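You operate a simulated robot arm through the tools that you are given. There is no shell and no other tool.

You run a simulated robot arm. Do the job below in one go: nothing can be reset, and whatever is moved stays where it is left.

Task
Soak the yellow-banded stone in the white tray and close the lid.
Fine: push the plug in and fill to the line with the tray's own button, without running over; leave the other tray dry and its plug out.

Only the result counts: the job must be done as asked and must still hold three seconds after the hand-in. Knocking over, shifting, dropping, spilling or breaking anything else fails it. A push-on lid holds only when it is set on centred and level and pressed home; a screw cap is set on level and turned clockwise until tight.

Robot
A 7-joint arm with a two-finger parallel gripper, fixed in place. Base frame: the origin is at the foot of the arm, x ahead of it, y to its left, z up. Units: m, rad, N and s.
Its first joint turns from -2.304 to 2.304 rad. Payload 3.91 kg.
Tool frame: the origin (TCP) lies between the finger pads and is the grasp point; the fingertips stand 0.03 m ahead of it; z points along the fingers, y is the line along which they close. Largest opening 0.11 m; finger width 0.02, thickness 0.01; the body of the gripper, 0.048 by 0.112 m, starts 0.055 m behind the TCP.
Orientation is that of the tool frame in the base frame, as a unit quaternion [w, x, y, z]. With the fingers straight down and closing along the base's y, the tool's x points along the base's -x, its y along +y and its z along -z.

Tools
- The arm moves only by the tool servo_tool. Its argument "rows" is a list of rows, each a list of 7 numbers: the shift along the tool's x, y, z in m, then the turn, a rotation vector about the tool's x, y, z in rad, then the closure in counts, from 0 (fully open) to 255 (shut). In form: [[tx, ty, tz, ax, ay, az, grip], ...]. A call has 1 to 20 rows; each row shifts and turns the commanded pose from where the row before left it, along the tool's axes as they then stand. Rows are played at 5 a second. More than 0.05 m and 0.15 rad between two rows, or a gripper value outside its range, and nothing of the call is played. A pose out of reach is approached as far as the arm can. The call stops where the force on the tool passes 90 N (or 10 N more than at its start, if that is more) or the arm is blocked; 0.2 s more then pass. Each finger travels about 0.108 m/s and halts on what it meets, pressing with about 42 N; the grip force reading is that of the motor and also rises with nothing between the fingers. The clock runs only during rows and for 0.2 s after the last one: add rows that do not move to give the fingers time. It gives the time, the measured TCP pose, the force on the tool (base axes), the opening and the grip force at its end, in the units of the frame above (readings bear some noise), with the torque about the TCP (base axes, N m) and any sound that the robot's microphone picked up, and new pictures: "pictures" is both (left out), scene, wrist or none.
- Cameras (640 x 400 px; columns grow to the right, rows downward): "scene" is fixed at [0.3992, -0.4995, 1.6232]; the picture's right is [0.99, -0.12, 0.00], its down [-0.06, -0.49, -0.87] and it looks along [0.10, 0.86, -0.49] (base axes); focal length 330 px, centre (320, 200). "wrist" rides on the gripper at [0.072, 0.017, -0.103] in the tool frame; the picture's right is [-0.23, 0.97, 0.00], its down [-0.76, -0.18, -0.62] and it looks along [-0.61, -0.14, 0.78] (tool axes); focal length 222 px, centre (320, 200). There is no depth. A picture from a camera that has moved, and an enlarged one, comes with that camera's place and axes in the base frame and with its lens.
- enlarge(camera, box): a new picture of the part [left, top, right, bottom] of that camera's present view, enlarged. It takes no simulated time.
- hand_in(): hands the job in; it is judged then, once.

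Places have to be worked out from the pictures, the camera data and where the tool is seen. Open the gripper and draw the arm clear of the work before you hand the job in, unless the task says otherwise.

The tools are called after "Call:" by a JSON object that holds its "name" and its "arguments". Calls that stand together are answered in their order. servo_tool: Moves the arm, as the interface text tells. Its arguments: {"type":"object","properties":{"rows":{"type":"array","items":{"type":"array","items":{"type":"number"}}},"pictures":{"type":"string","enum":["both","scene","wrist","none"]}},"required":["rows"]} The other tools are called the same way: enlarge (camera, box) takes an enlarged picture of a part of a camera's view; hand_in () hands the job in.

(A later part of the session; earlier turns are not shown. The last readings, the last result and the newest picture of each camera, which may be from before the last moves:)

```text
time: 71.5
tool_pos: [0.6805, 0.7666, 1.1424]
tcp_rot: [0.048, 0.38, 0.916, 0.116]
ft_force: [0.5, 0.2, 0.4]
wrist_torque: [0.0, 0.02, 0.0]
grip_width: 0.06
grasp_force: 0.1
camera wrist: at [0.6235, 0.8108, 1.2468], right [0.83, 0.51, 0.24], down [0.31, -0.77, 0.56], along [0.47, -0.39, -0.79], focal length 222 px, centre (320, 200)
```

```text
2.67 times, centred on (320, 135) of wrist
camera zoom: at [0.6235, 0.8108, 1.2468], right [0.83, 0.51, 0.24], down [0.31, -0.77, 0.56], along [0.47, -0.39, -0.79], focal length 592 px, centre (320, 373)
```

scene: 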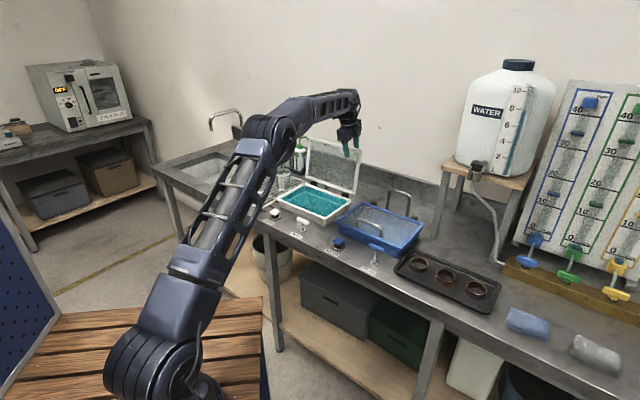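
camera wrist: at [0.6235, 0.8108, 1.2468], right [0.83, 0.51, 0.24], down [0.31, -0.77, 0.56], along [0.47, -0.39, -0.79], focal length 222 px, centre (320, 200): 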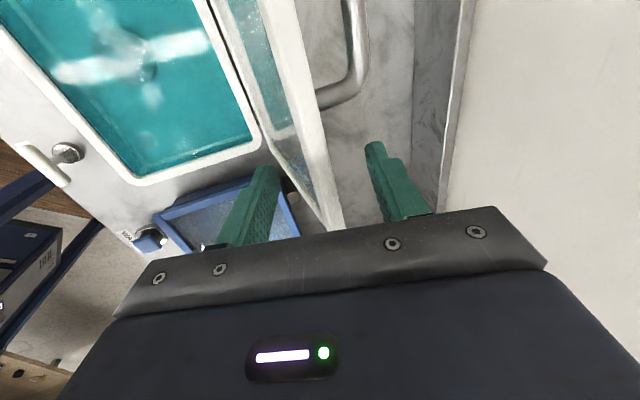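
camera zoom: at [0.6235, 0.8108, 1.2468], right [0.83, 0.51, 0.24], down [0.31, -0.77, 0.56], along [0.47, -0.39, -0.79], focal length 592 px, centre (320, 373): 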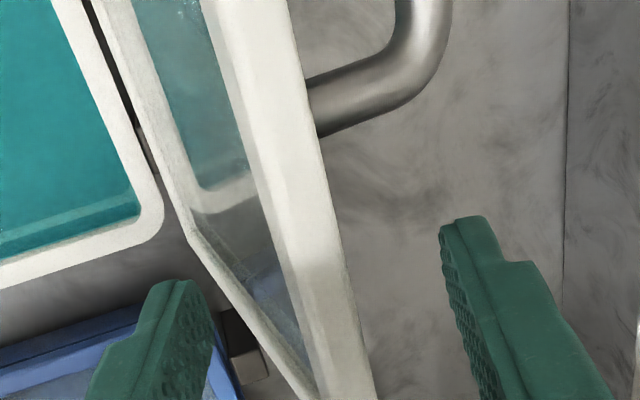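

The lid's edge sits between the fingers. I draw the lid gently toward −v with the rear finger, back to about 92° where it stood by itself before.

Call:
{"name": "servo_tool", "arguments": {"rows": [[0, -0.0097, -0.0025, 0, 0, 0, 116], [0, -0.0068, -0.0017, 0, 0, 0, 116], [0, -0.0068, -0.0017, 0, 0, 0, 116], [0, -0.0058, -0.0015, 0, 0, 0, 116], [0, -0.0058, -0.0015, 0, 0, 0, 116], [0, 0, 0, 0, 0, 0, 116]], "pictures": "both"}}

Call:
{"name": "enlarge", "arguments": {"camera": "scene", "box": [290, 120, 386, 180]}}

Call:
{"name": "enlarge", "arguments": {"camera": "wrist", "box": [200, 60, 440, 210]}}

```text
time: 72.9
tool_pos: [0.6554, 0.7413, 1.1438]
tcp_rot: [0.048, 0.379, 0.917, 0.116]
ft_force: [0.2, 0.2, -0.4]
wrist_torque: [-0.01, -0.02, 0.0]
grip_width: 0.0603
grasp_force: 1.0
camera wrist: at [0.5986, 0.7856, 1.2473], right [0.83, 0.51, 0.24], down [0.31, -0.77, 0.56], along [0.47, -0.39, -0.79], focal length 222 px, centre (320, 200)
```

scene: 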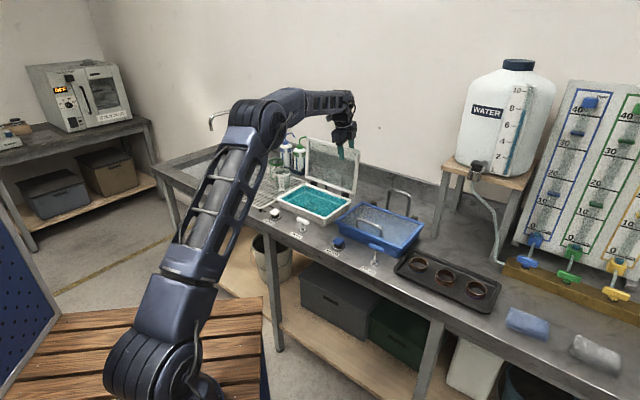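
wrist: 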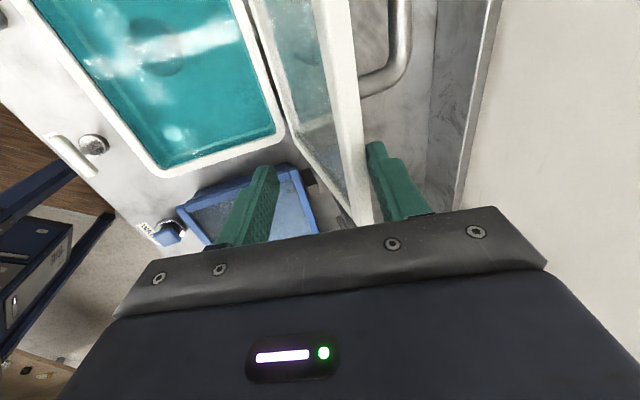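

```text
6.67 times, centred on (338, 150) of scene
camera zoom: at [0.3992, -0.4995, 1.6232], right [0.99, -0.12, 0.0], down [-0.06, -0.49, -0.87], along [0.1, 0.86, -0.49], focal length 2202 px, centre (200, 533)
```

zoom: 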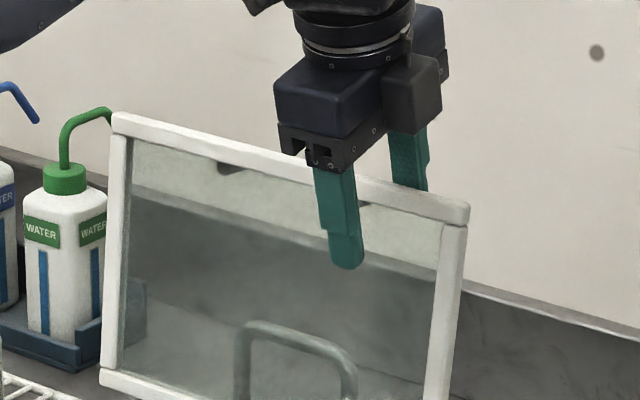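

```text
2.67 times, centred on (320, 135) of wrist
camera zoom: at [0.5986, 0.7856, 1.2473], right [0.83, 0.51, 0.24], down [0.31, -0.77, 0.56], along [0.47, -0.39, -0.79], focal length 592 px, centre (320, 373)
```

zoom: 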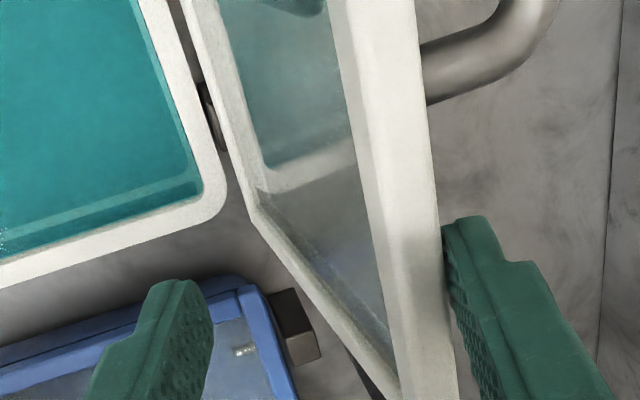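

The rear finger is moving the lid. I draw it about 1.4 cm more to reach the earlier free-standing angle.

Call:
{"name": "servo_tool", "arguments": {"rows": [[0, -0.005, -0.0013, 0, 0, 0, 116], [0, -0.005, -0.0013, 0, 0, 0, 116], [0, -0.004, -0.001, 0, 0, 0, 116], [0, 0, 0, 0, 0, 0, 116]], "pictures": "both"}}

Call:
{"name": "enlarge", "arguments": {"camera": "scene", "box": [290, 120, 386, 180]}}

Call:
{"name": "enlarge", "arguments": {"camera": "wrist", "box": [200, 60, 440, 210]}}

```text
time: 73.9
tool_pos: [0.6461, 0.7301, 1.1437]
tcp_rot: [0.048, 0.379, 0.917, 0.115]
ft_force: [-0.3, -1.0, 0.0]
wrist_torque: [0.02, 0.04, -0.01]
grip_width: 0.0606
grasp_force: 0.6
camera wrist: at [0.5884, 0.7753, 1.2473], right [0.83, 0.51, 0.24], down [0.31, -0.77, 0.56], along [0.47, -0.39, -0.79], focal length 222 px, centre (320, 200)
```

scene: 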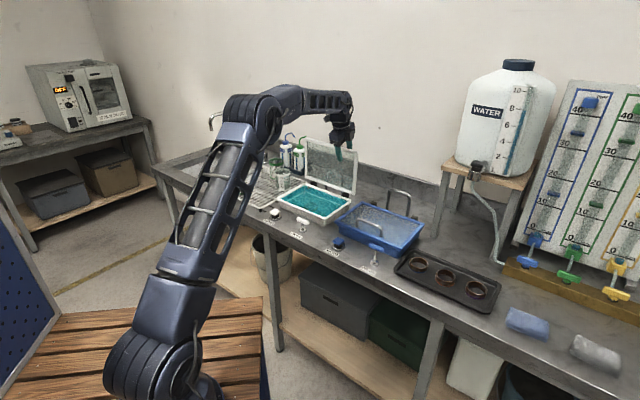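
wrist: 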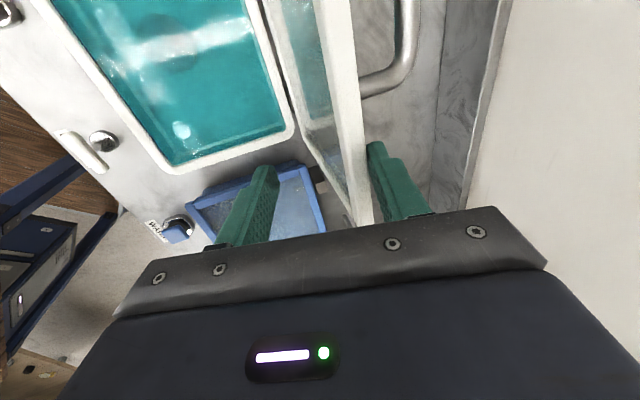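

```text
6.67 times, centred on (338, 150) of scene
camera zoom: at [0.3992, -0.4995, 1.6232], right [0.99, -0.12, 0.0], down [-0.06, -0.49, -0.87], along [0.1, 0.86, -0.49], focal length 2202 px, centre (200, 533)
```

zoom: 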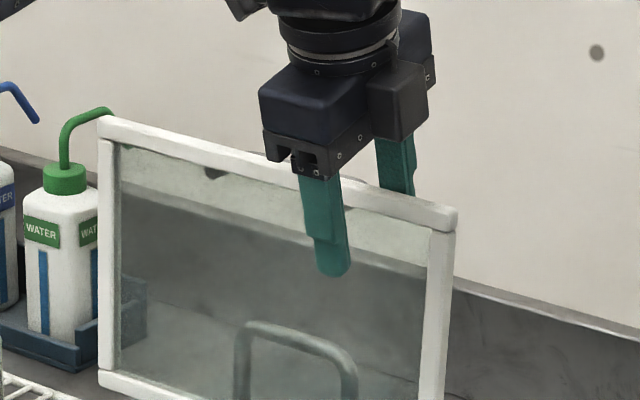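

```text
2.67 times, centred on (320, 135) of wrist
camera zoom: at [0.5884, 0.7753, 1.2473], right [0.83, 0.51, 0.24], down [0.31, -0.77, 0.56], along [0.47, -0.39, -0.79], focal length 592 px, centre (320, 373)
```

zoom: 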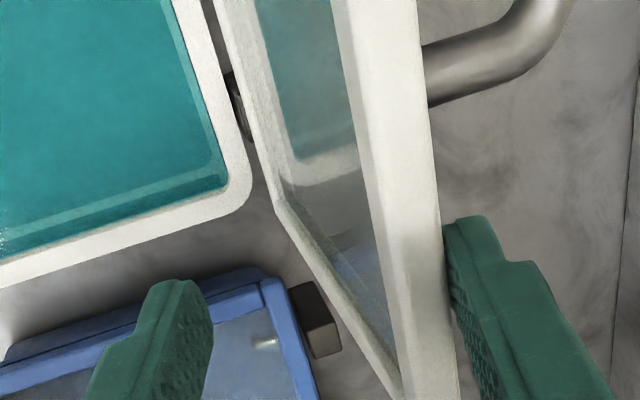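

It is at about 94°. I draw 6 mm more, then move the rear finger away from the lid to see whether it stays.

Call:
{"name": "servo_tool", "arguments": {"rows": [[0, -0.003, -0.0008, 0, 0, 0, 116], [0, -0.003, -0.0008, 0, 0, 0, 116], [0, 0, 0, 0, 0, 0, 116], [0, 0.009, 0.0023, 0, 0, 0, 116], [0, 0.006, 0.0015, 0, 0, 0, 116], [0, 0, 0, 0, 0, 0, 116], [0, 0, 0, 0, 0, 0, 116]], "pictures": "both"}}

Call:
{"name": "enlarge", "arguments": {"camera": "scene", "box": [290, 120, 386, 180]}}

Call:
{"name": "enlarge", "arguments": {"camera": "wrist", "box": [200, 60, 440, 210]}}

```text
time: 75.5
tool_pos: [0.6516, 0.738, 1.1439]
tcp_rot: [0.048, 0.379, 0.917, 0.116]
ft_force: [0.0, -0.2, -0.3]
wrist_torque: [0.02, 0.05, -0.01]
grip_width: 0.06
grasp_force: 0.0
camera wrist: at [0.5951, 0.7822, 1.2477], right [0.83, 0.51, 0.24], down [0.31, -0.77, 0.56], along [0.47, -0.39, -0.79], focal length 222 px, centre (320, 200)
```

scene: 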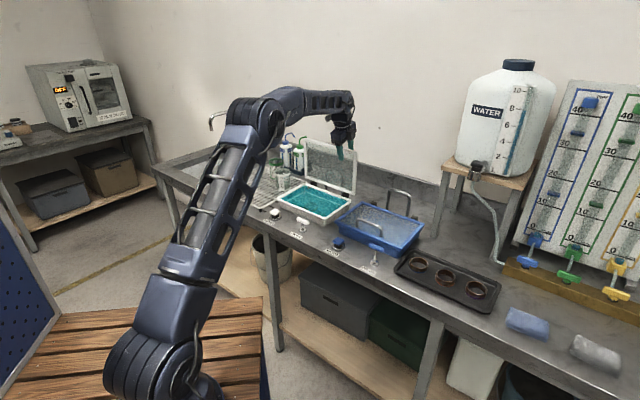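
wrist: 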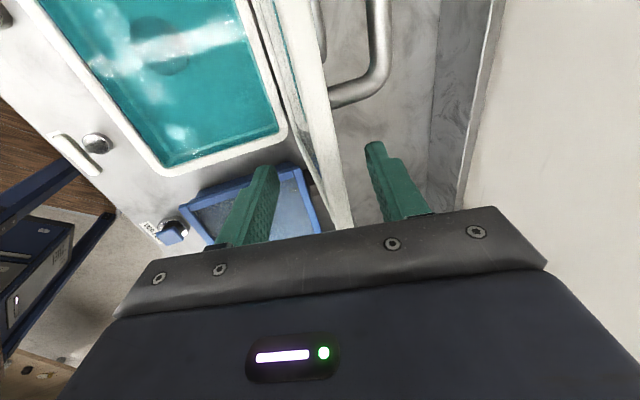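

```text
6.67 times, centred on (338, 150) of scene
camera zoom: at [0.3992, -0.4995, 1.6232], right [0.99, -0.12, 0.0], down [-0.06, -0.49, -0.87], along [0.1, 0.86, -0.49], focal length 2202 px, centre (200, 533)
```

zoom: 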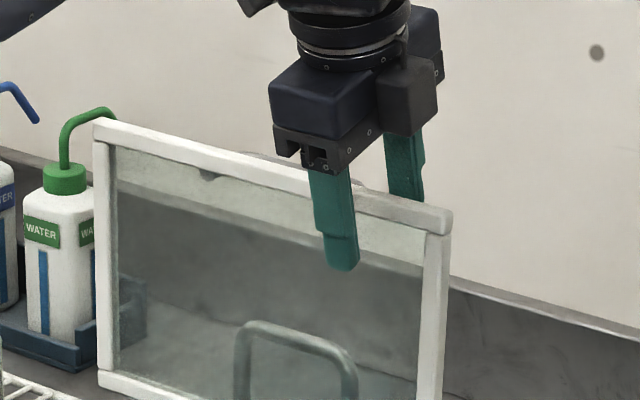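

```text
2.67 times, centred on (320, 135) of wrist
camera zoom: at [0.5951, 0.7822, 1.2477], right [0.83, 0.51, 0.24], down [0.31, -0.77, 0.56], along [0.47, -0.39, -0.79], focal length 592 px, centre (320, 373)
```

zoom: 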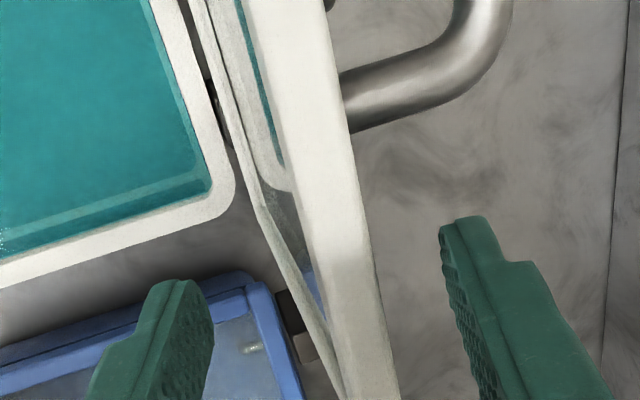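

The lid stays by itself at about 93°. I draw it a little farther forward to about 87°, near its balance point, so the handle comes within easier reach, then free the finger again.

Call:
{"name": "servo_tool", "arguments": {"rows": [[0, -0.0097, -0.0025, 0, 0, 0, 116], [0, -0.0058, -0.0015, 0, 0, 0, 116], [0, -0.0048, -0.0012, 0, 0, 0, 116], [0, -0.0048, -0.0012, 0, 0, 0, 116], [0, -0.0048, -0.0012, 0, 0, 0, 116], [0, -0.003, -0.0008, 0, 0, 0, 116], [0, 0, 0, 0, 0, 0, 116], [0, 0.008, 0.002, 0, 0, 0, 116], [0, 0.006, 0.0015, 0, 0, 0, 116], [0, 0, 0, 0, 0, 0, 116], [0, 0, 0, 0, 0, 0, 116]], "pictures": "both"}}

Call:
{"name": "enlarge", "arguments": {"camera": "scene", "box": [290, 120, 386, 180]}}

Call:
{"name": "enlarge", "arguments": {"camera": "wrist", "box": [200, 60, 440, 210]}}

```text
time: 77.9
tool_pos: [0.638, 0.724, 1.1435]
tcp_rot: [0.048, 0.379, 0.917, 0.115]
ft_force: [-0.1, 0.0, -0.7]
wrist_torque: [-0.01, -0.02, -0.02]
grip_width: 0.06
grasp_force: 0.0
camera wrist: at [0.5813, 0.7684, 1.2473], right [0.83, 0.51, 0.24], down [0.31, -0.77, 0.56], along [0.47, -0.39, -0.79], focal length 222 px, centre (320, 200)
```

scene: 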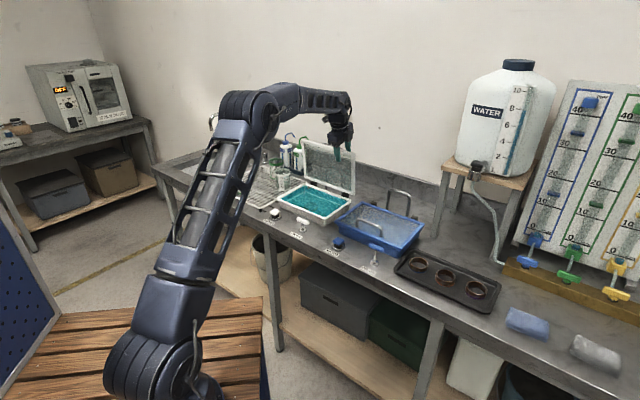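
wrist: 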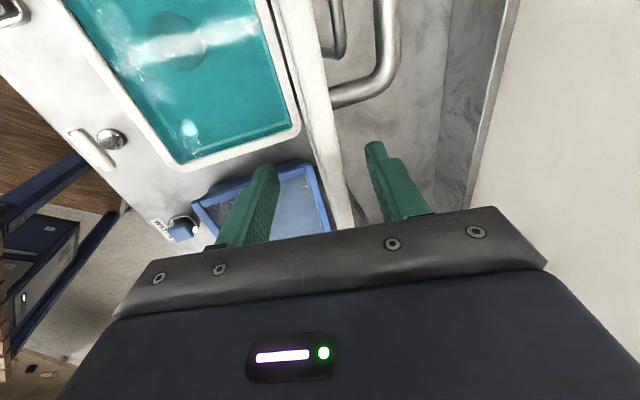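

```text
6.67 times, centred on (338, 150) of scene
camera zoom: at [0.3992, -0.4995, 1.6232], right [0.99, -0.12, 0.0], down [-0.06, -0.49, -0.87], along [0.1, 0.86, -0.49], focal length 2202 px, centre (200, 533)
```

zoom: 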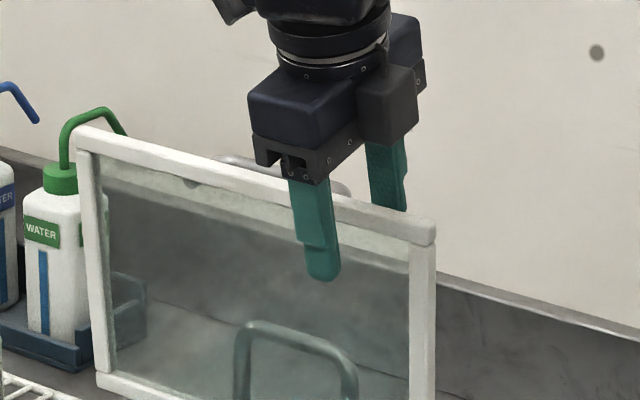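

```text
2.67 times, centred on (320, 135) of wrist
camera zoom: at [0.5813, 0.7684, 1.2473], right [0.83, 0.51, 0.24], down [0.31, -0.77, 0.56], along [0.47, -0.39, -0.79], focal length 592 px, centre (320, 373)
```

zoom: 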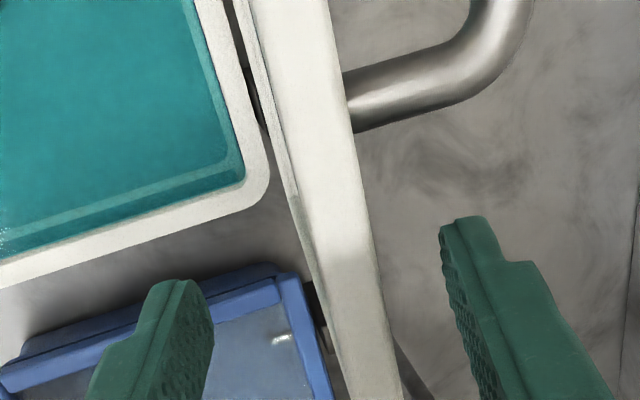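

The lid stays put at about 88°. I withdraw, move over to the handle's middle with a narrow opening (22 mm), and line up with the bar, which I estimate at v≈1.022, z≈1.116.

Call:
{"name": "servo_tool", "arguments": {"rows": [[0, 0, -0.03, 0, 0, 0, 116], [0, 0, -0.025, 0, 0, 0, 116], [0.0446, 0, 0, 0.025, 0, 0, 204], [0.0446, 0, 0, 0.025, 0, 0, 204], [0, 0.0275, 0.0056, 0, 0, 0, 204], [0, 0.0275, 0.0056, 0, 0, 0, 204], [0, 0, 0, 0, 0, 0, 204]], "pictures": "both"}}

Call:
{"name": "enlarge", "arguments": {"camera": "scene", "box": [290, 110, 386, 170]}}

Call:
{"name": "enlarge", "arguments": {"camera": "wrist", "box": [200, 50, 440, 200]}}

```text
time: 79.5
tool_pos: [0.6058, 0.8164, 1.197]
tcp_rot: [0.038, 0.38, 0.919, 0.093]
ft_force: [0.4, -0.2, -0.2]
wrist_torque: [0.01, -0.01, 0.0]
grip_width: 0.0217
grasp_force: 0.0
camera wrist: at [0.5521, 0.8651, 1.3002], right [0.84, 0.51, 0.19], down [0.33, -0.75, 0.57], along [0.44, -0.42, -0.79], focal length 222 px, centre (320, 200)
```

scene: 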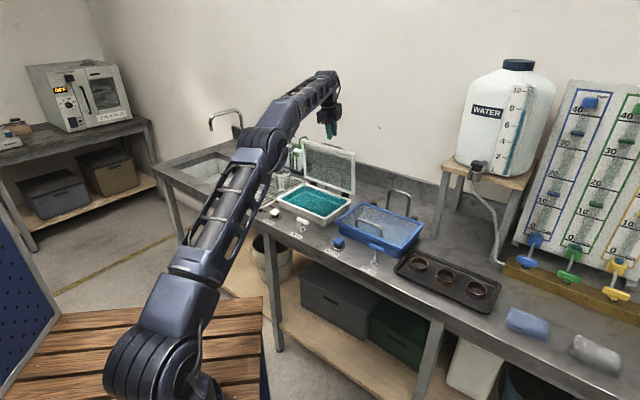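
wrist: 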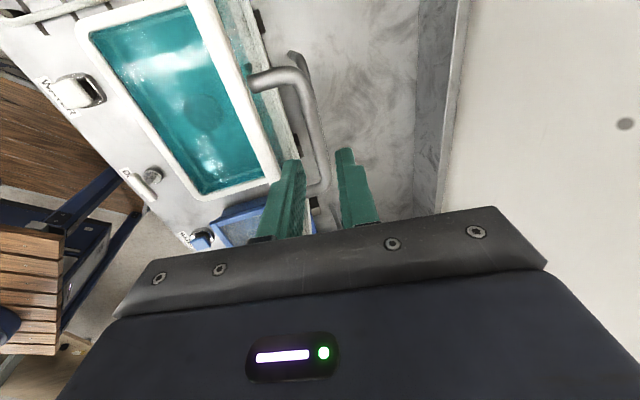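

```text
6.67 times, centred on (338, 140) of scene
camera zoom: at [0.3992, -0.4995, 1.6232], right [0.99, -0.12, 0.0], down [-0.06, -0.49, -0.87], along [0.1, 0.86, -0.49], focal length 2202 px, centre (200, 600)
```

zoom: 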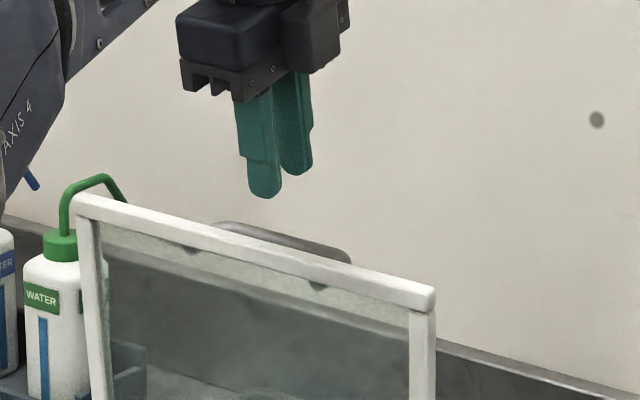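

```text
2.67 times, centred on (320, 125) of wrist
camera zoom: at [0.5521, 0.8651, 1.3002], right [0.84, 0.51, 0.19], down [0.33, -0.75, 0.57], along [0.44, -0.42, -0.79], focal length 592 px, centre (320, 400)
```

zoom: 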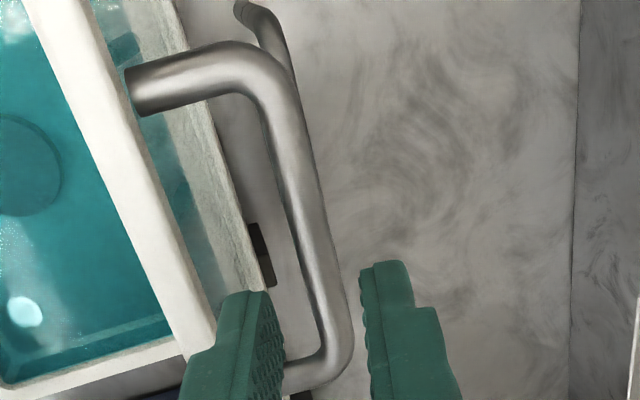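

At this lid angle the front finger would have too little room in the gap. I straddle the edge again and bring the lid to about 82°, just past balance with the front finger as a guard, where near-vertical fingers run parallel to the lid.

Call:
{"name": "servo_tool", "arguments": {"rows": [[-0.0297, -0.0183, -0.0037, 0, 0, 0, 116], [-0.0297, -0.0183, -0.0037, 0, 0, 0, 116], [-0.0297, -0.0183, -0.0037, 0, 0, 0, 116], [0, 0, 0, -0.025, 0, 0, 116], [0, 0, 0, -0.025, 0, 0, 116], [0, 0, 0.03, 0, 0, 0, 116], [0, 0, 0.025, 0, 0, 0, 116], [0, -0.0087, -0.0022, 0, 0, 0, 116], [0, -0.0058, -0.0015, 0, 0, 0, 116], [0, -0.0048, -0.0012, 0, 0, 0, 116], [0, -0.0048, -0.0012, 0, 0, 0, 116], [0, -0.0048, -0.0012, 0, 0, 0, 116], [0, 0, 0, 0, 0, 0, 116]], "pictures": "both"}}

Call:
{"name": "enlarge", "arguments": {"camera": "scene", "box": [290, 120, 386, 180]}}

Call:
{"name": "enlarge", "arguments": {"camera": "wrist", "box": [200, 60, 440, 210]}}

```text
time: 82.3
tool_pos: [0.6174, 0.7013, 1.1446]
tcp_rot: [0.047, 0.379, 0.917, 0.116]
ft_force: [-0.1, -0.5, -0.6]
wrist_torque: [0.02, 0.01, -0.03]
grip_width: 0.06
grasp_force: 0.6
camera wrist: at [0.5598, 0.747, 1.2476], right [0.83, 0.51, 0.24], down [0.31, -0.77, 0.56], along [0.47, -0.39, -0.79], focal length 222 px, centre (320, 200)
```

scene: 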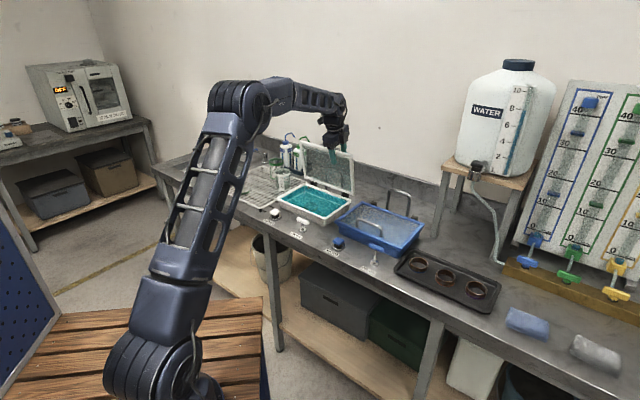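
wrist: 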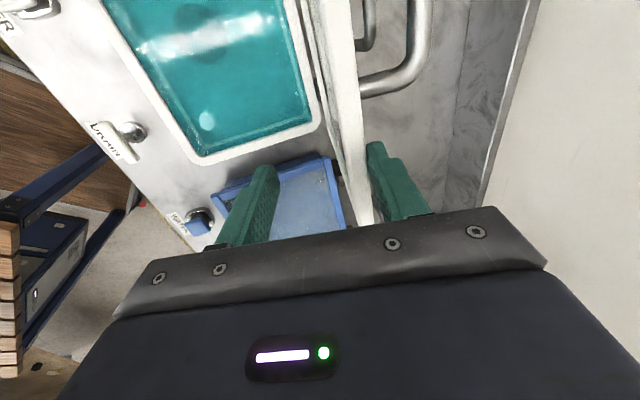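

```text
6.67 times, centred on (338, 150) of scene
camera zoom: at [0.3992, -0.4995, 1.6232], right [0.99, -0.12, 0.0], down [-0.06, -0.49, -0.87], along [0.1, 0.86, -0.49], focal length 2202 px, centre (200, 533)
```

zoom: 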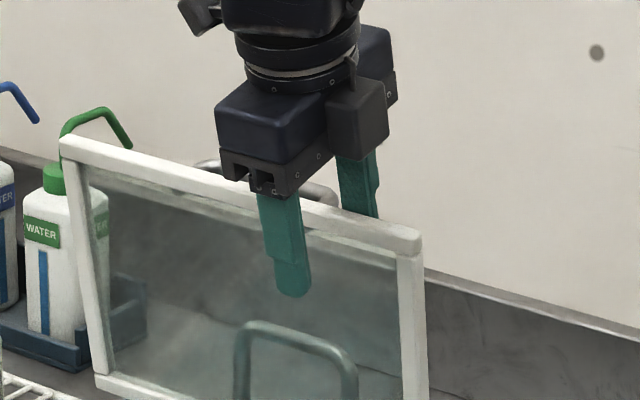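

```text
2.67 times, centred on (320, 135) of wrist
camera zoom: at [0.5598, 0.747, 1.2476], right [0.83, 0.51, 0.24], down [0.31, -0.77, 0.56], along [0.47, -0.39, -0.79], focal length 592 px, centre (320, 373)
```

zoom: 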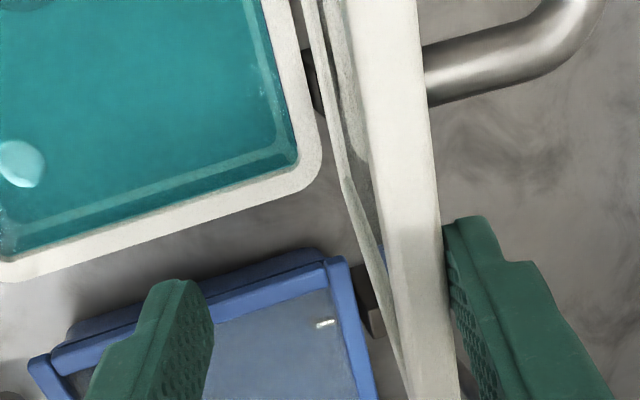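

The lid is at about 83–85°. I free the rear finger by moving back 12 mm and check that the lid stays.

Call:
{"name": "servo_tool", "arguments": {"rows": [[0, 0.0058, 0.0015, 0, 0, 0, 116], [0, 0.0058, 0.0015, 0, 0, 0, 116], [0, 0, 0, 0, 0, 0, 116], [0, 0, 0, 0, 0, 0, 116], [0, 0, 0, 0, 0, 0, 116]], "pictures": "both"}}

Call:
{"name": "enlarge", "arguments": {"camera": "scene", "box": [290, 120, 386, 180]}}

Call:
{"name": "enlarge", "arguments": {"camera": "wrist", "box": [200, 60, 440, 210]}}

```text
time: 83.5
tool_pos: [0.6262, 0.7114, 1.1427]
tcp_rot: [0.048, 0.38, 0.916, 0.116]
ft_force: [-0.4, 0.2, 0.0]
wrist_torque: [-0.01, -0.01, 0.0]
grip_width: 0.06
grasp_force: 0.1
camera wrist: at [0.5686, 0.7554, 1.2475], right [0.83, 0.51, 0.24], down [0.31, -0.77, 0.56], along [0.47, -0.39, -0.79], focal length 222 px, centre (320, 200)
```

scene: 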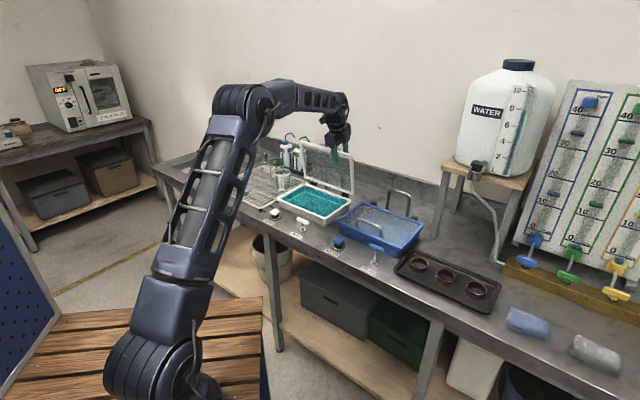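
wrist: 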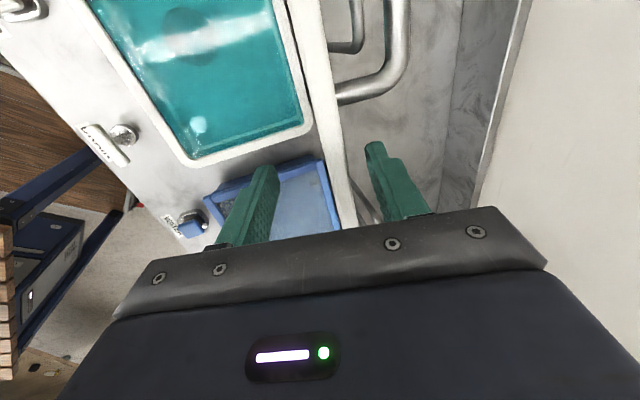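

```text
6.67 times, centred on (338, 150) of scene
camera zoom: at [0.3992, -0.4995, 1.6232], right [0.99, -0.12, 0.0], down [-0.06, -0.49, -0.87], along [0.1, 0.86, -0.49], focal length 2202 px, centre (200, 533)
```

zoom: 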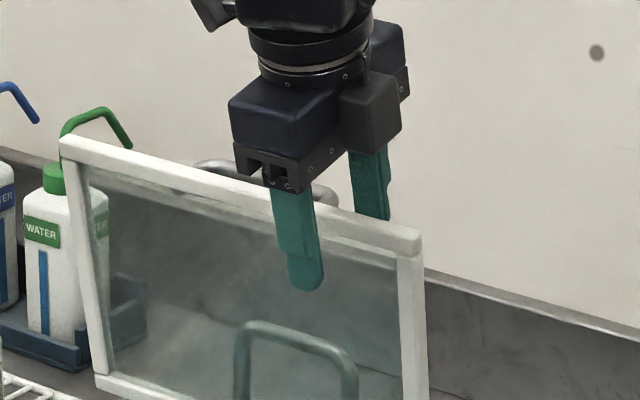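

```text
2.67 times, centred on (320, 135) of wrist
camera zoom: at [0.5686, 0.7554, 1.2475], right [0.83, 0.51, 0.24], down [0.31, -0.77, 0.56], along [0.47, -0.39, -0.79], focal length 592 px, centre (320, 373)
```

zoom: 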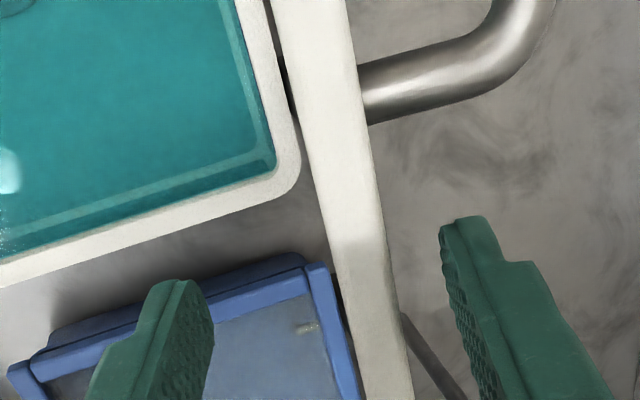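

The lid stays put at about 84°. I withdraw, go over the handle's middle again with the tool nearly parallel to the lid, and line up above the bar.

Call:
{"name": "servo_tool", "arguments": {"rows": [[0, 0, -0.03, 0, 0, 0, 116], [0, 0, -0.025, 0, 0, 0, 116], [0.045, 0, 0, 0.06, 0, 0, 204], [0.045, 0, 0, 0.06, 0, 0, 204], [0, 0.0322, 0.0042, 0, 0, 0, 204], [0, 0.0322, 0.0042, 0, 0, 0, 204], [0, 0, 0, 0, 0, 0, 204]], "pictures": "both"}}

Call:
{"name": "enlarge", "arguments": {"camera": "scene", "box": [290, 110, 386, 170]}}

Call:
{"name": "enlarge", "arguments": {"camera": "wrist", "box": [200, 50, 440, 200]}}

```text
time: 85.1
tool_pos: [0.5995, 0.8118, 1.1978]
tcp_rot: [0.025, 0.382, 0.922, 0.06]
ft_force: [-0.8, -0.6, -0.4]
wrist_torque: [0.03, 0.01, 0.02]
grip_width: 0.0221
grasp_force: 0.1
camera wrist: at [0.5508, 0.8648, 1.3007], right [0.84, 0.52, 0.13], down [0.36, -0.72, 0.59], along [0.4, -0.46, -0.79], focal length 222 px, centre (320, 200)
```

scene: 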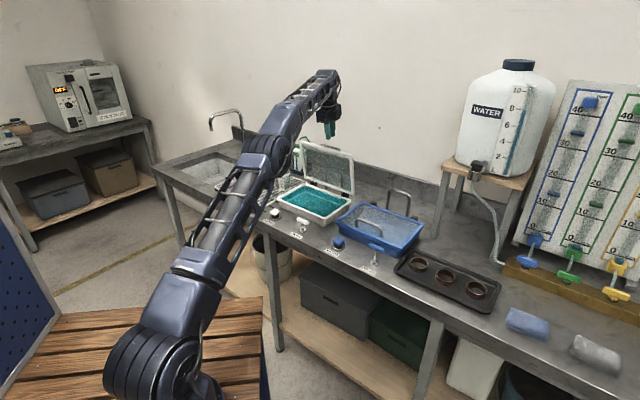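
wrist: 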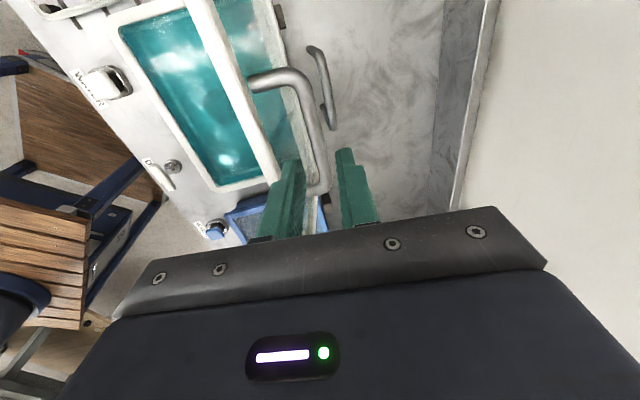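

```text
6.67 times, centred on (338, 140) of scene
camera zoom: at [0.3992, -0.4995, 1.6232], right [0.99, -0.12, 0.0], down [-0.06, -0.49, -0.87], along [0.1, 0.86, -0.49], focal length 2202 px, centre (200, 600)
```

zoom: 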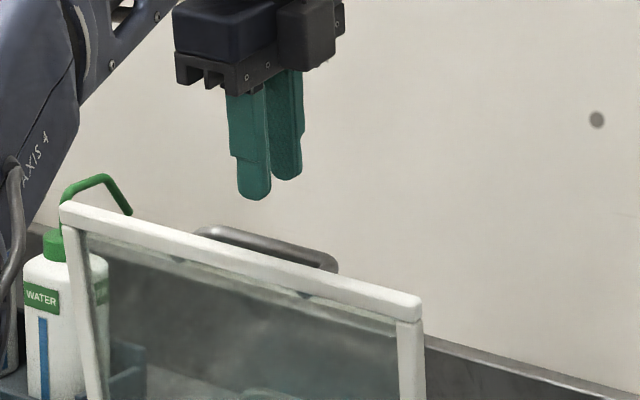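

```text
2.67 times, centred on (320, 125) of wrist
camera zoom: at [0.5508, 0.8648, 1.3007], right [0.84, 0.52, 0.13], down [0.36, -0.72, 0.59], along [0.4, -0.46, -0.79], focal length 592 px, centre (320, 400)
```

zoom: 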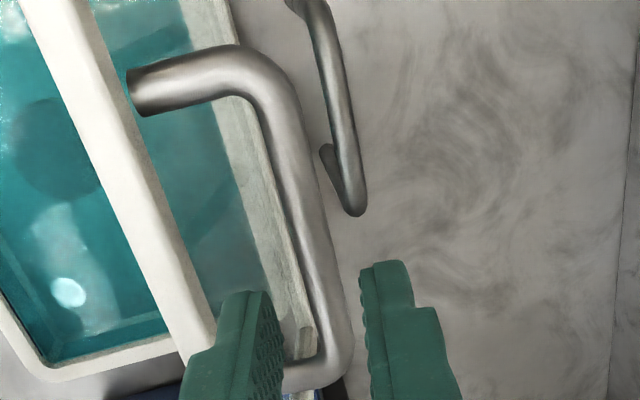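

The bar is about 3 mm nearer than the tool axis; I correct that and go down halfway along the finger axis, then check.

Call:
{"name": "servo_tool", "arguments": {"rows": [[0, -0.003, 0.01, 0, 0, 0, 204], [0, 0, 0.012, 0, 0, 0, 204], [0, 0, 0.012, 0, 0, 0, 204], [0, 0, 0, 0, 0, 0, 204]], "pictures": "both"}}

Call:
{"name": "enlarge", "arguments": {"camera": "scene", "box": [290, 110, 386, 170]}}

Call:
{"name": "enlarge", "arguments": {"camera": "wrist", "box": [200, 50, 440, 200]}}

```text
time: 86.1
tool_pos: [0.5998, 0.8119, 1.1632]
tcp_rot: [0.025, 0.382, 0.922, 0.06]
ft_force: [0.5, -0.4, 0.3]
wrist_torque: [-0.02, -0.01, 0.01]
grip_width: 0.0222
grasp_force: 0.1
camera wrist: at [0.5515, 0.8655, 1.2667], right [0.84, 0.52, 0.13], down [0.36, -0.72, 0.59], along [0.4, -0.46, -0.79], focal length 222 px, centre (320, 200)
```

scene: 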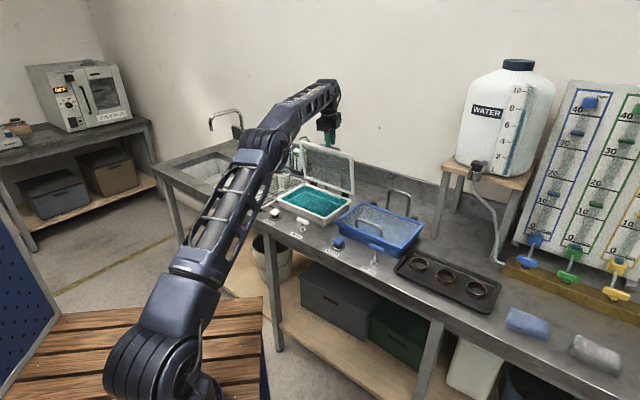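
wrist: 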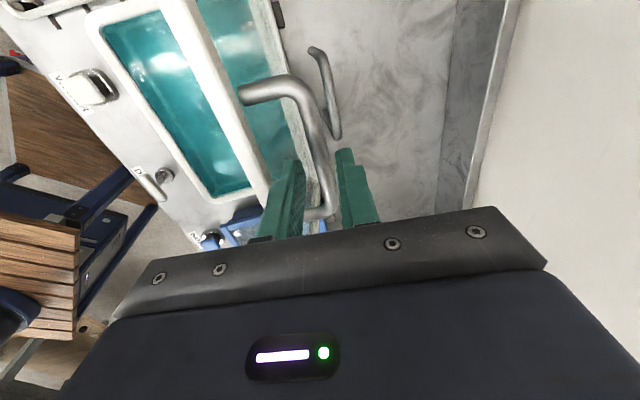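

```text
6.67 times, centred on (338, 140) of scene
camera zoom: at [0.3992, -0.4995, 1.6232], right [0.99, -0.12, 0.0], down [-0.06, -0.49, -0.87], along [0.1, 0.86, -0.49], focal length 2202 px, centre (200, 600)
```

zoom: 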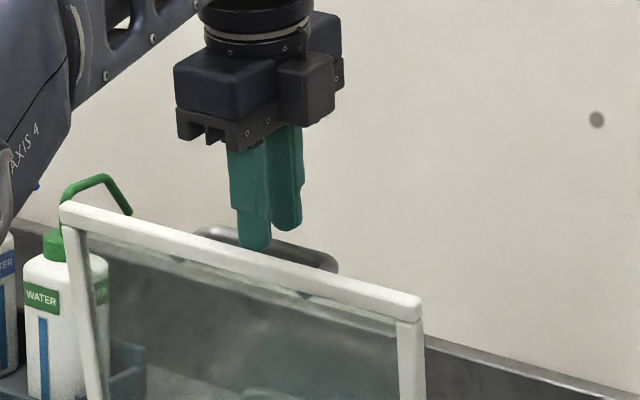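

```text
2.67 times, centred on (320, 125) of wrist
camera zoom: at [0.5515, 0.8655, 1.2667], right [0.84, 0.52, 0.13], down [0.36, -0.72, 0.59], along [0.4, -0.46, -0.79], focal length 592 px, centre (320, 400)
```

zoom: 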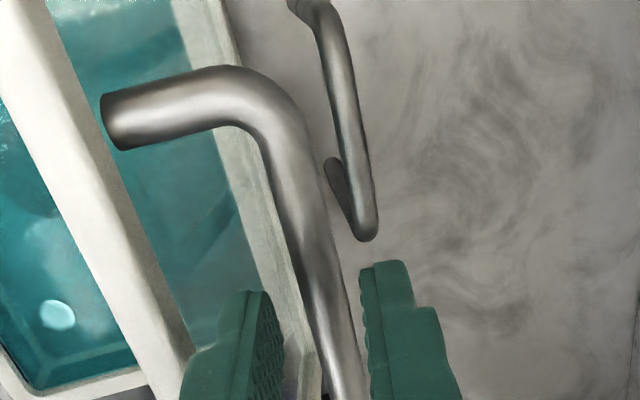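

The bar is centred between the fingers and the front finger is behind the lid's edge with no contact force. I go down the remaining 3 cm and close on the bar.

Call:
{"name": "servo_tool", "arguments": {"rows": [[0, 0, 0.01, 0, 0, 0, 204], [0, 0, 0.01, 0, 0, 0, 204], [0, 0, 0.009, 0, 0, 0, 204], [0, 0, 0, 0, 0, 0, 204]], "pictures": "both"}}

Call:
{"name": "enlarge", "arguments": {"camera": "scene", "box": [290, 110, 386, 170]}}

Call:
{"name": "enlarge", "arguments": {"camera": "wrist", "box": [200, 80, 440, 230]}}

```text
time: 87.1
tool_pos: [0.6016, 0.8146, 1.1334]
tcp_rot: [0.025, 0.381, 0.922, 0.061]
ft_force: [0.0, 0.1, 0.0]
wrist_torque: [0.02, 0.0, -0.02]
grip_width: 0.0221
grasp_force: 0.2
camera wrist: at [0.5542, 0.8683, 1.2382], right [0.84, 0.52, 0.13], down [0.36, -0.72, 0.59], along [0.4, -0.46, -0.79], focal length 222 px, centre (320, 200)
```

scene: 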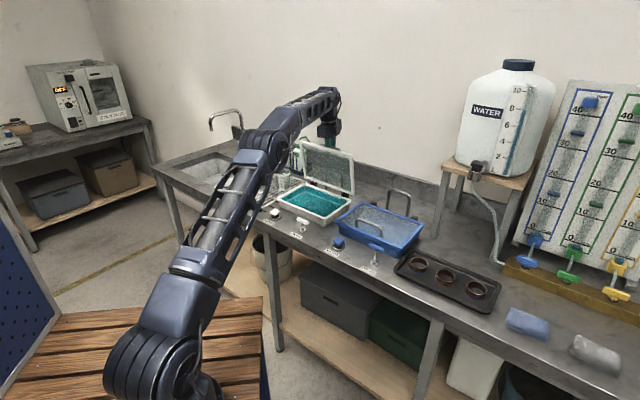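
wrist: 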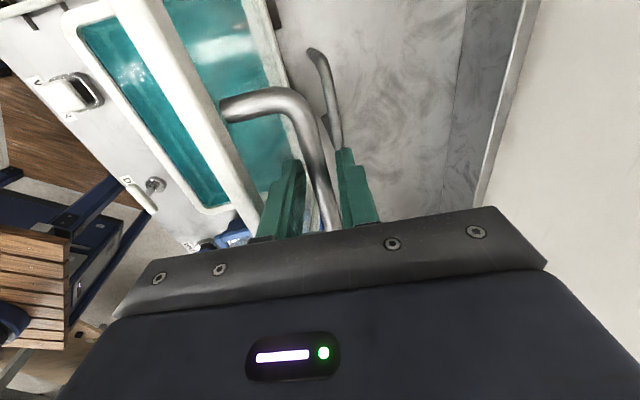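

```text
6.67 times, centred on (338, 140) of scene
camera zoom: at [0.3992, -0.4995, 1.6232], right [0.99, -0.12, 0.0], down [-0.06, -0.49, -0.87], along [0.1, 0.86, -0.49], focal length 2202 px, centre (200, 600)
```

zoom: 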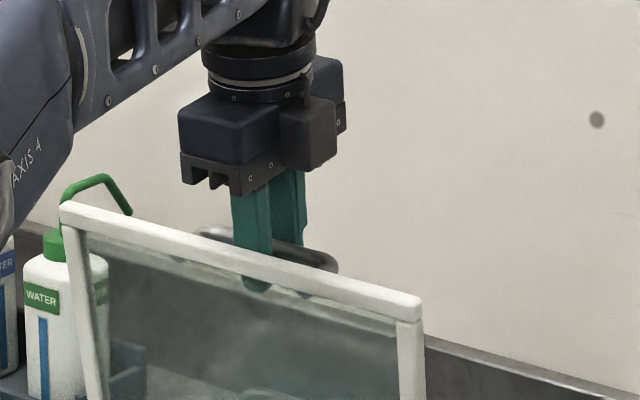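

```text
2.67 times, centred on (320, 155) of wrist
camera zoom: at [0.5542, 0.8683, 1.2382], right [0.84, 0.52, 0.13], down [0.36, -0.72, 0.59], along [0.4, -0.46, -0.79], focal length 592 px, centre (320, 320)
```

zoom: 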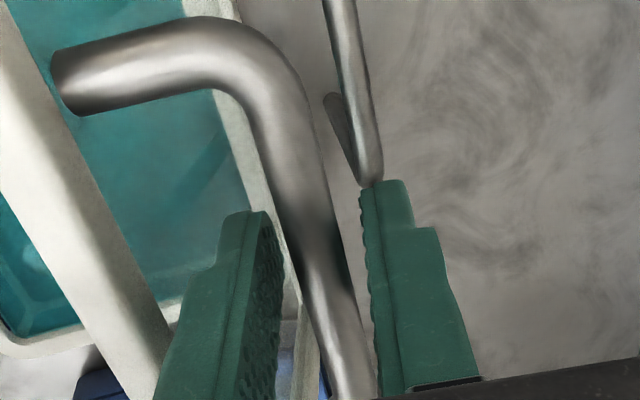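

The bar is between the fingers. I close the grip on it.

Call:
{"name": "servo_tool", "arguments": {"rows": [[0, 0, 0, 0, 0, 0, 255], [0, 0, 0, 0, 0, 0, 255], [0, 0, 0, 0, 0, 0, 255]], "pictures": "scene"}}

Call:
{"name": "enlarge", "arguments": {"camera": "wrist", "box": [200, 80, 440, 230]}}

```text
time: 87.9
tool_pos: [0.6013, 0.8148, 1.1337]
tcp_rot: [0.025, 0.382, 0.922, 0.06]
ft_force: [0.3, 0.0, -0.4]
wrist_torque: [0.1, 0.1, -0.69]
grip_width: 0.0118
grasp_force: 45.1
```

scene: 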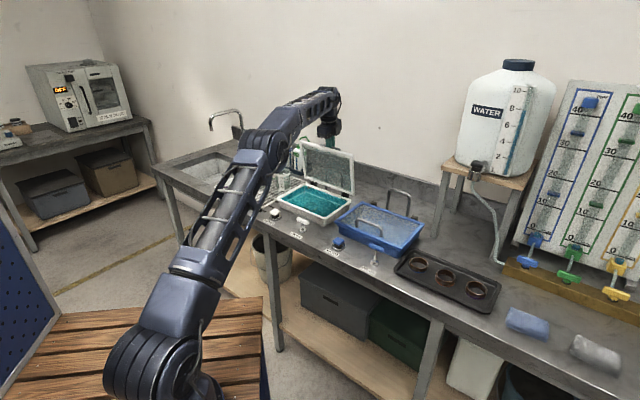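

```text
2.67 times, centred on (320, 155) of wrist
camera zoom: at [0.5542, 0.8683, 1.2381], right [0.84, 0.52, 0.13], down [0.36, -0.72, 0.59], along [0.4, -0.46, -0.79], focal length 592 px, centre (320, 320)
```

zoom: 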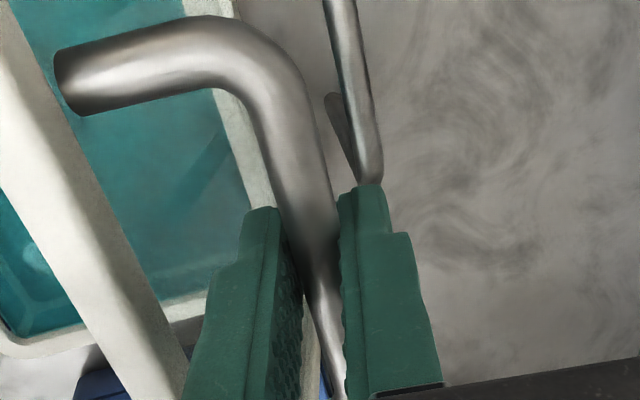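

The bar is gripped. I now lower the lid along the known arc (hinge at v 0.991), bringing the tool back to vertical on the way, and check the forces.

Call:
{"name": "servo_tool", "arguments": {"rows": [[0, -0.0126, -0.0021, 0.03, 0, 0, 255], [0, -0.0129, -0.0009, 0.03, 0, 0, 255], [0, -0.0129, 0.0006, 0.03, 0, 0, 255], [0, -0.0126, 0.0019, 0.04, 0, 0, 255], [0, -0.013, 0.0033, 0, 0, 0, 255], [0, 0, 0, 0, 0, 0, 255]], "pictures": "scene"}}

Call:
{"name": "enlarge", "arguments": {"camera": "scene", "box": [270, 130, 382, 200]}}

```text
time: 89.3
tool_pos: [0.5569, 0.7679, 1.1272]
tcp_rot: [0.001, 0.382, 0.924, 0.0]
ft_force: [-1.0, -1.3, 0.5]
wrist_torque: [0.07, 0.21, -0.59]
grip_width: 0.0115
grasp_force: 44.7
```

scene: 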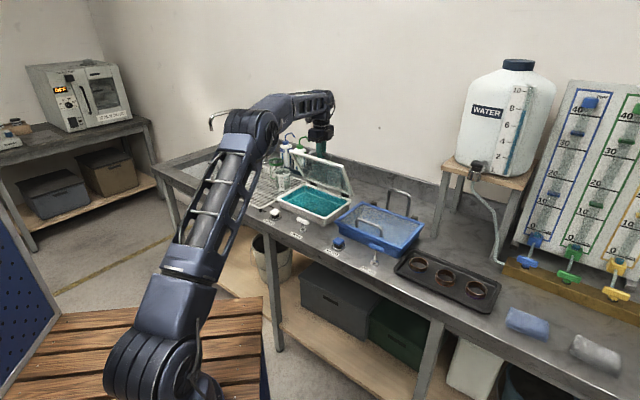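

```text
5.71 times, centred on (326, 165) of scene
camera zoom: at [0.3992, -0.4995, 1.6232], right [0.99, -0.12, 0.0], down [-0.06, -0.49, -0.87], along [0.1, 0.86, -0.49], focal length 1887 px, centre (286, 400)
```

zoom: 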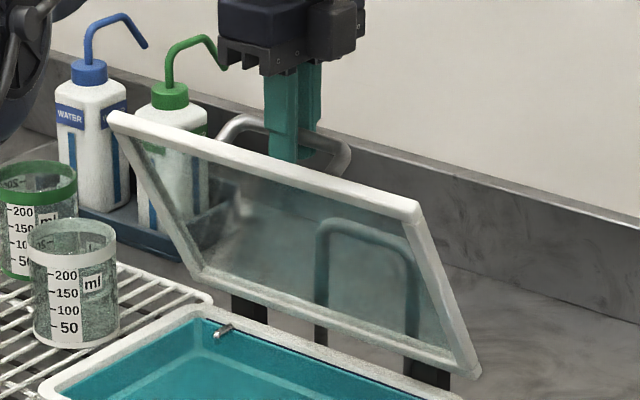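

Forces are near zero and the lid is tracking well at about 62°. I continue down to about 35°.

Call:
{"name": "servo_tool", "arguments": {"rows": [[0, -0.0126, 0.0042, 0, 0, 0, 255], [0, -0.0123, 0.005, 0, 0, 0, 255], [0, -0.0119, 0.0059, 0, 0, 0, 255], [0, -0.0115, 0.0068, 0, 0, 0, 255], [0, -0.011, 0.0075, 0, 0, 0, 255], [0, -0.0105, 0.0082, 0, 0, 0, 255], [0, -0.0098, 0.009, 0, 0, 0, 255], [0, 0, 0, 0, 0, 0, 255]], "pictures": "scene"}}

Call:
{"name": "enlarge", "arguments": {"camera": "scene", "box": [270, 140, 382, 210]}}

```text
time: 91.1
tool_pos: [0.5004, 0.7134, 1.0803]
tcp_rot: [0.001, 0.383, 0.924, -0.001]
ft_force: [1.4, -0.5, -2.3]
wrist_torque: [0.0, -0.06, -0.36]
grip_width: 0.0116
grasp_force: 44.9
```

scene: 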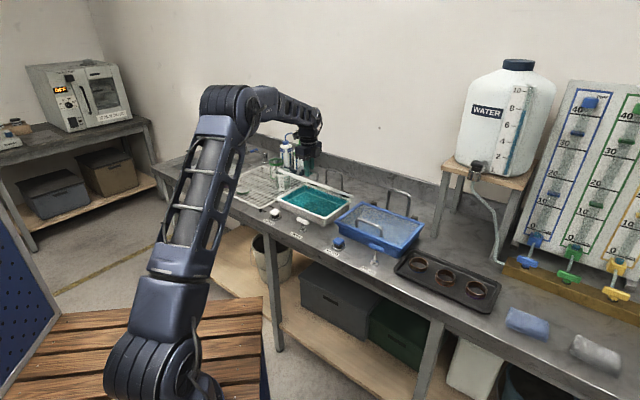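

```text
5.71 times, centred on (326, 175) of scene
camera zoom: at [0.3992, -0.4995, 1.6232], right [0.99, -0.12, 0.0], down [-0.06, -0.49, -0.87], along [0.1, 0.86, -0.49], focal length 1887 px, centre (286, 343)
```

zoom: 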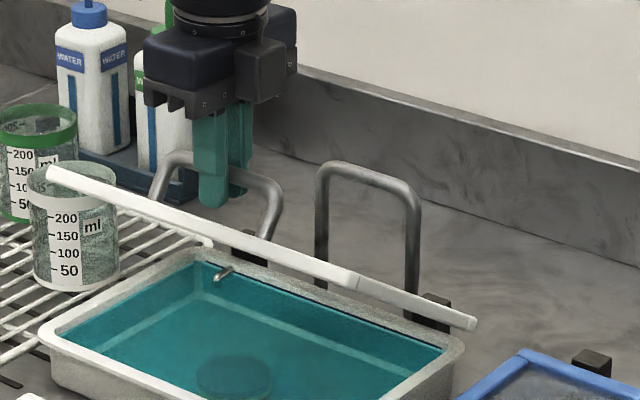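

Tracking well with only the lid's weight showing. I continue down to about 6° above closed.

Call:
{"name": "servo_tool", "arguments": {"rows": [[0, -0.0092, 0.0097, 0, 0, 0, 255], [0, -0.0085, 0.0102, 0, 0, 0, 255], [0, -0.0078, 0.0108, 0, 0, 0, 255], [0, -0.007, 0.0114, 0, 0, 0, 255], [0, -0.0062, 0.0117, 0, 0, 0, 255], [0, -0.0053, 0.0122, 0, 0, 0, 255], [0, -0.0045, 0.0126, 0, 0, 0, 255], [0, 0, 0, 0, 0, 0, 255]], "pictures": "scene"}}

Call:
{"name": "enlarge", "arguments": {"camera": "scene", "box": [270, 150, 366, 210]}}

```text
time: 92.9
tool_pos: [0.467, 0.68, 1.0013]
tcp_rot: [0.001, 0.383, 0.924, -0.001]
ft_force: [-1.3, -4.4, -0.5]
wrist_torque: [0.06, 0.08, -0.11]
grip_width: 0.0114
grasp_force: 44.7
```

scene: 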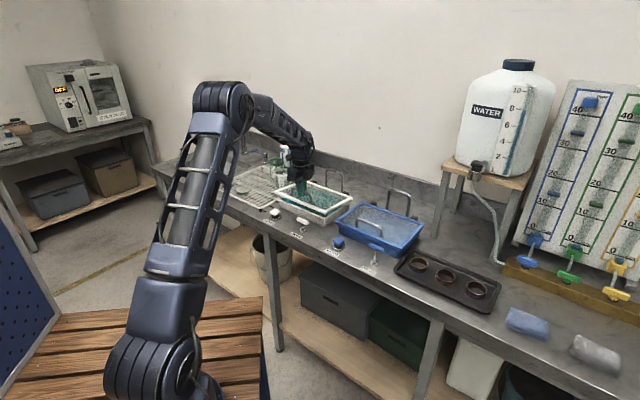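

```text
6.67 times, centred on (318, 180) of scene
camera zoom: at [0.3992, -0.4995, 1.6232], right [0.99, -0.12, 0.0], down [-0.06, -0.49, -0.87], along [0.1, 0.86, -0.49], focal length 2202 px, centre (333, 333)
```

zoom: 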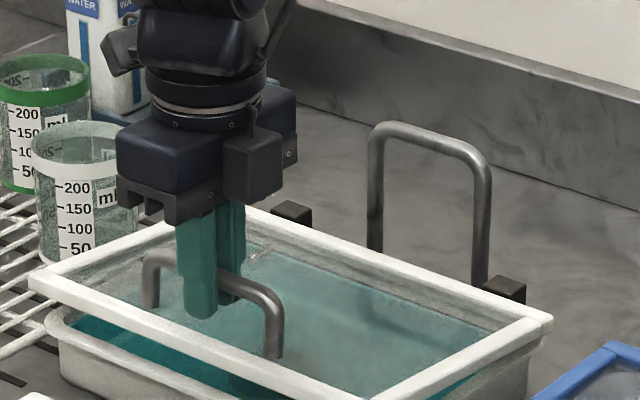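

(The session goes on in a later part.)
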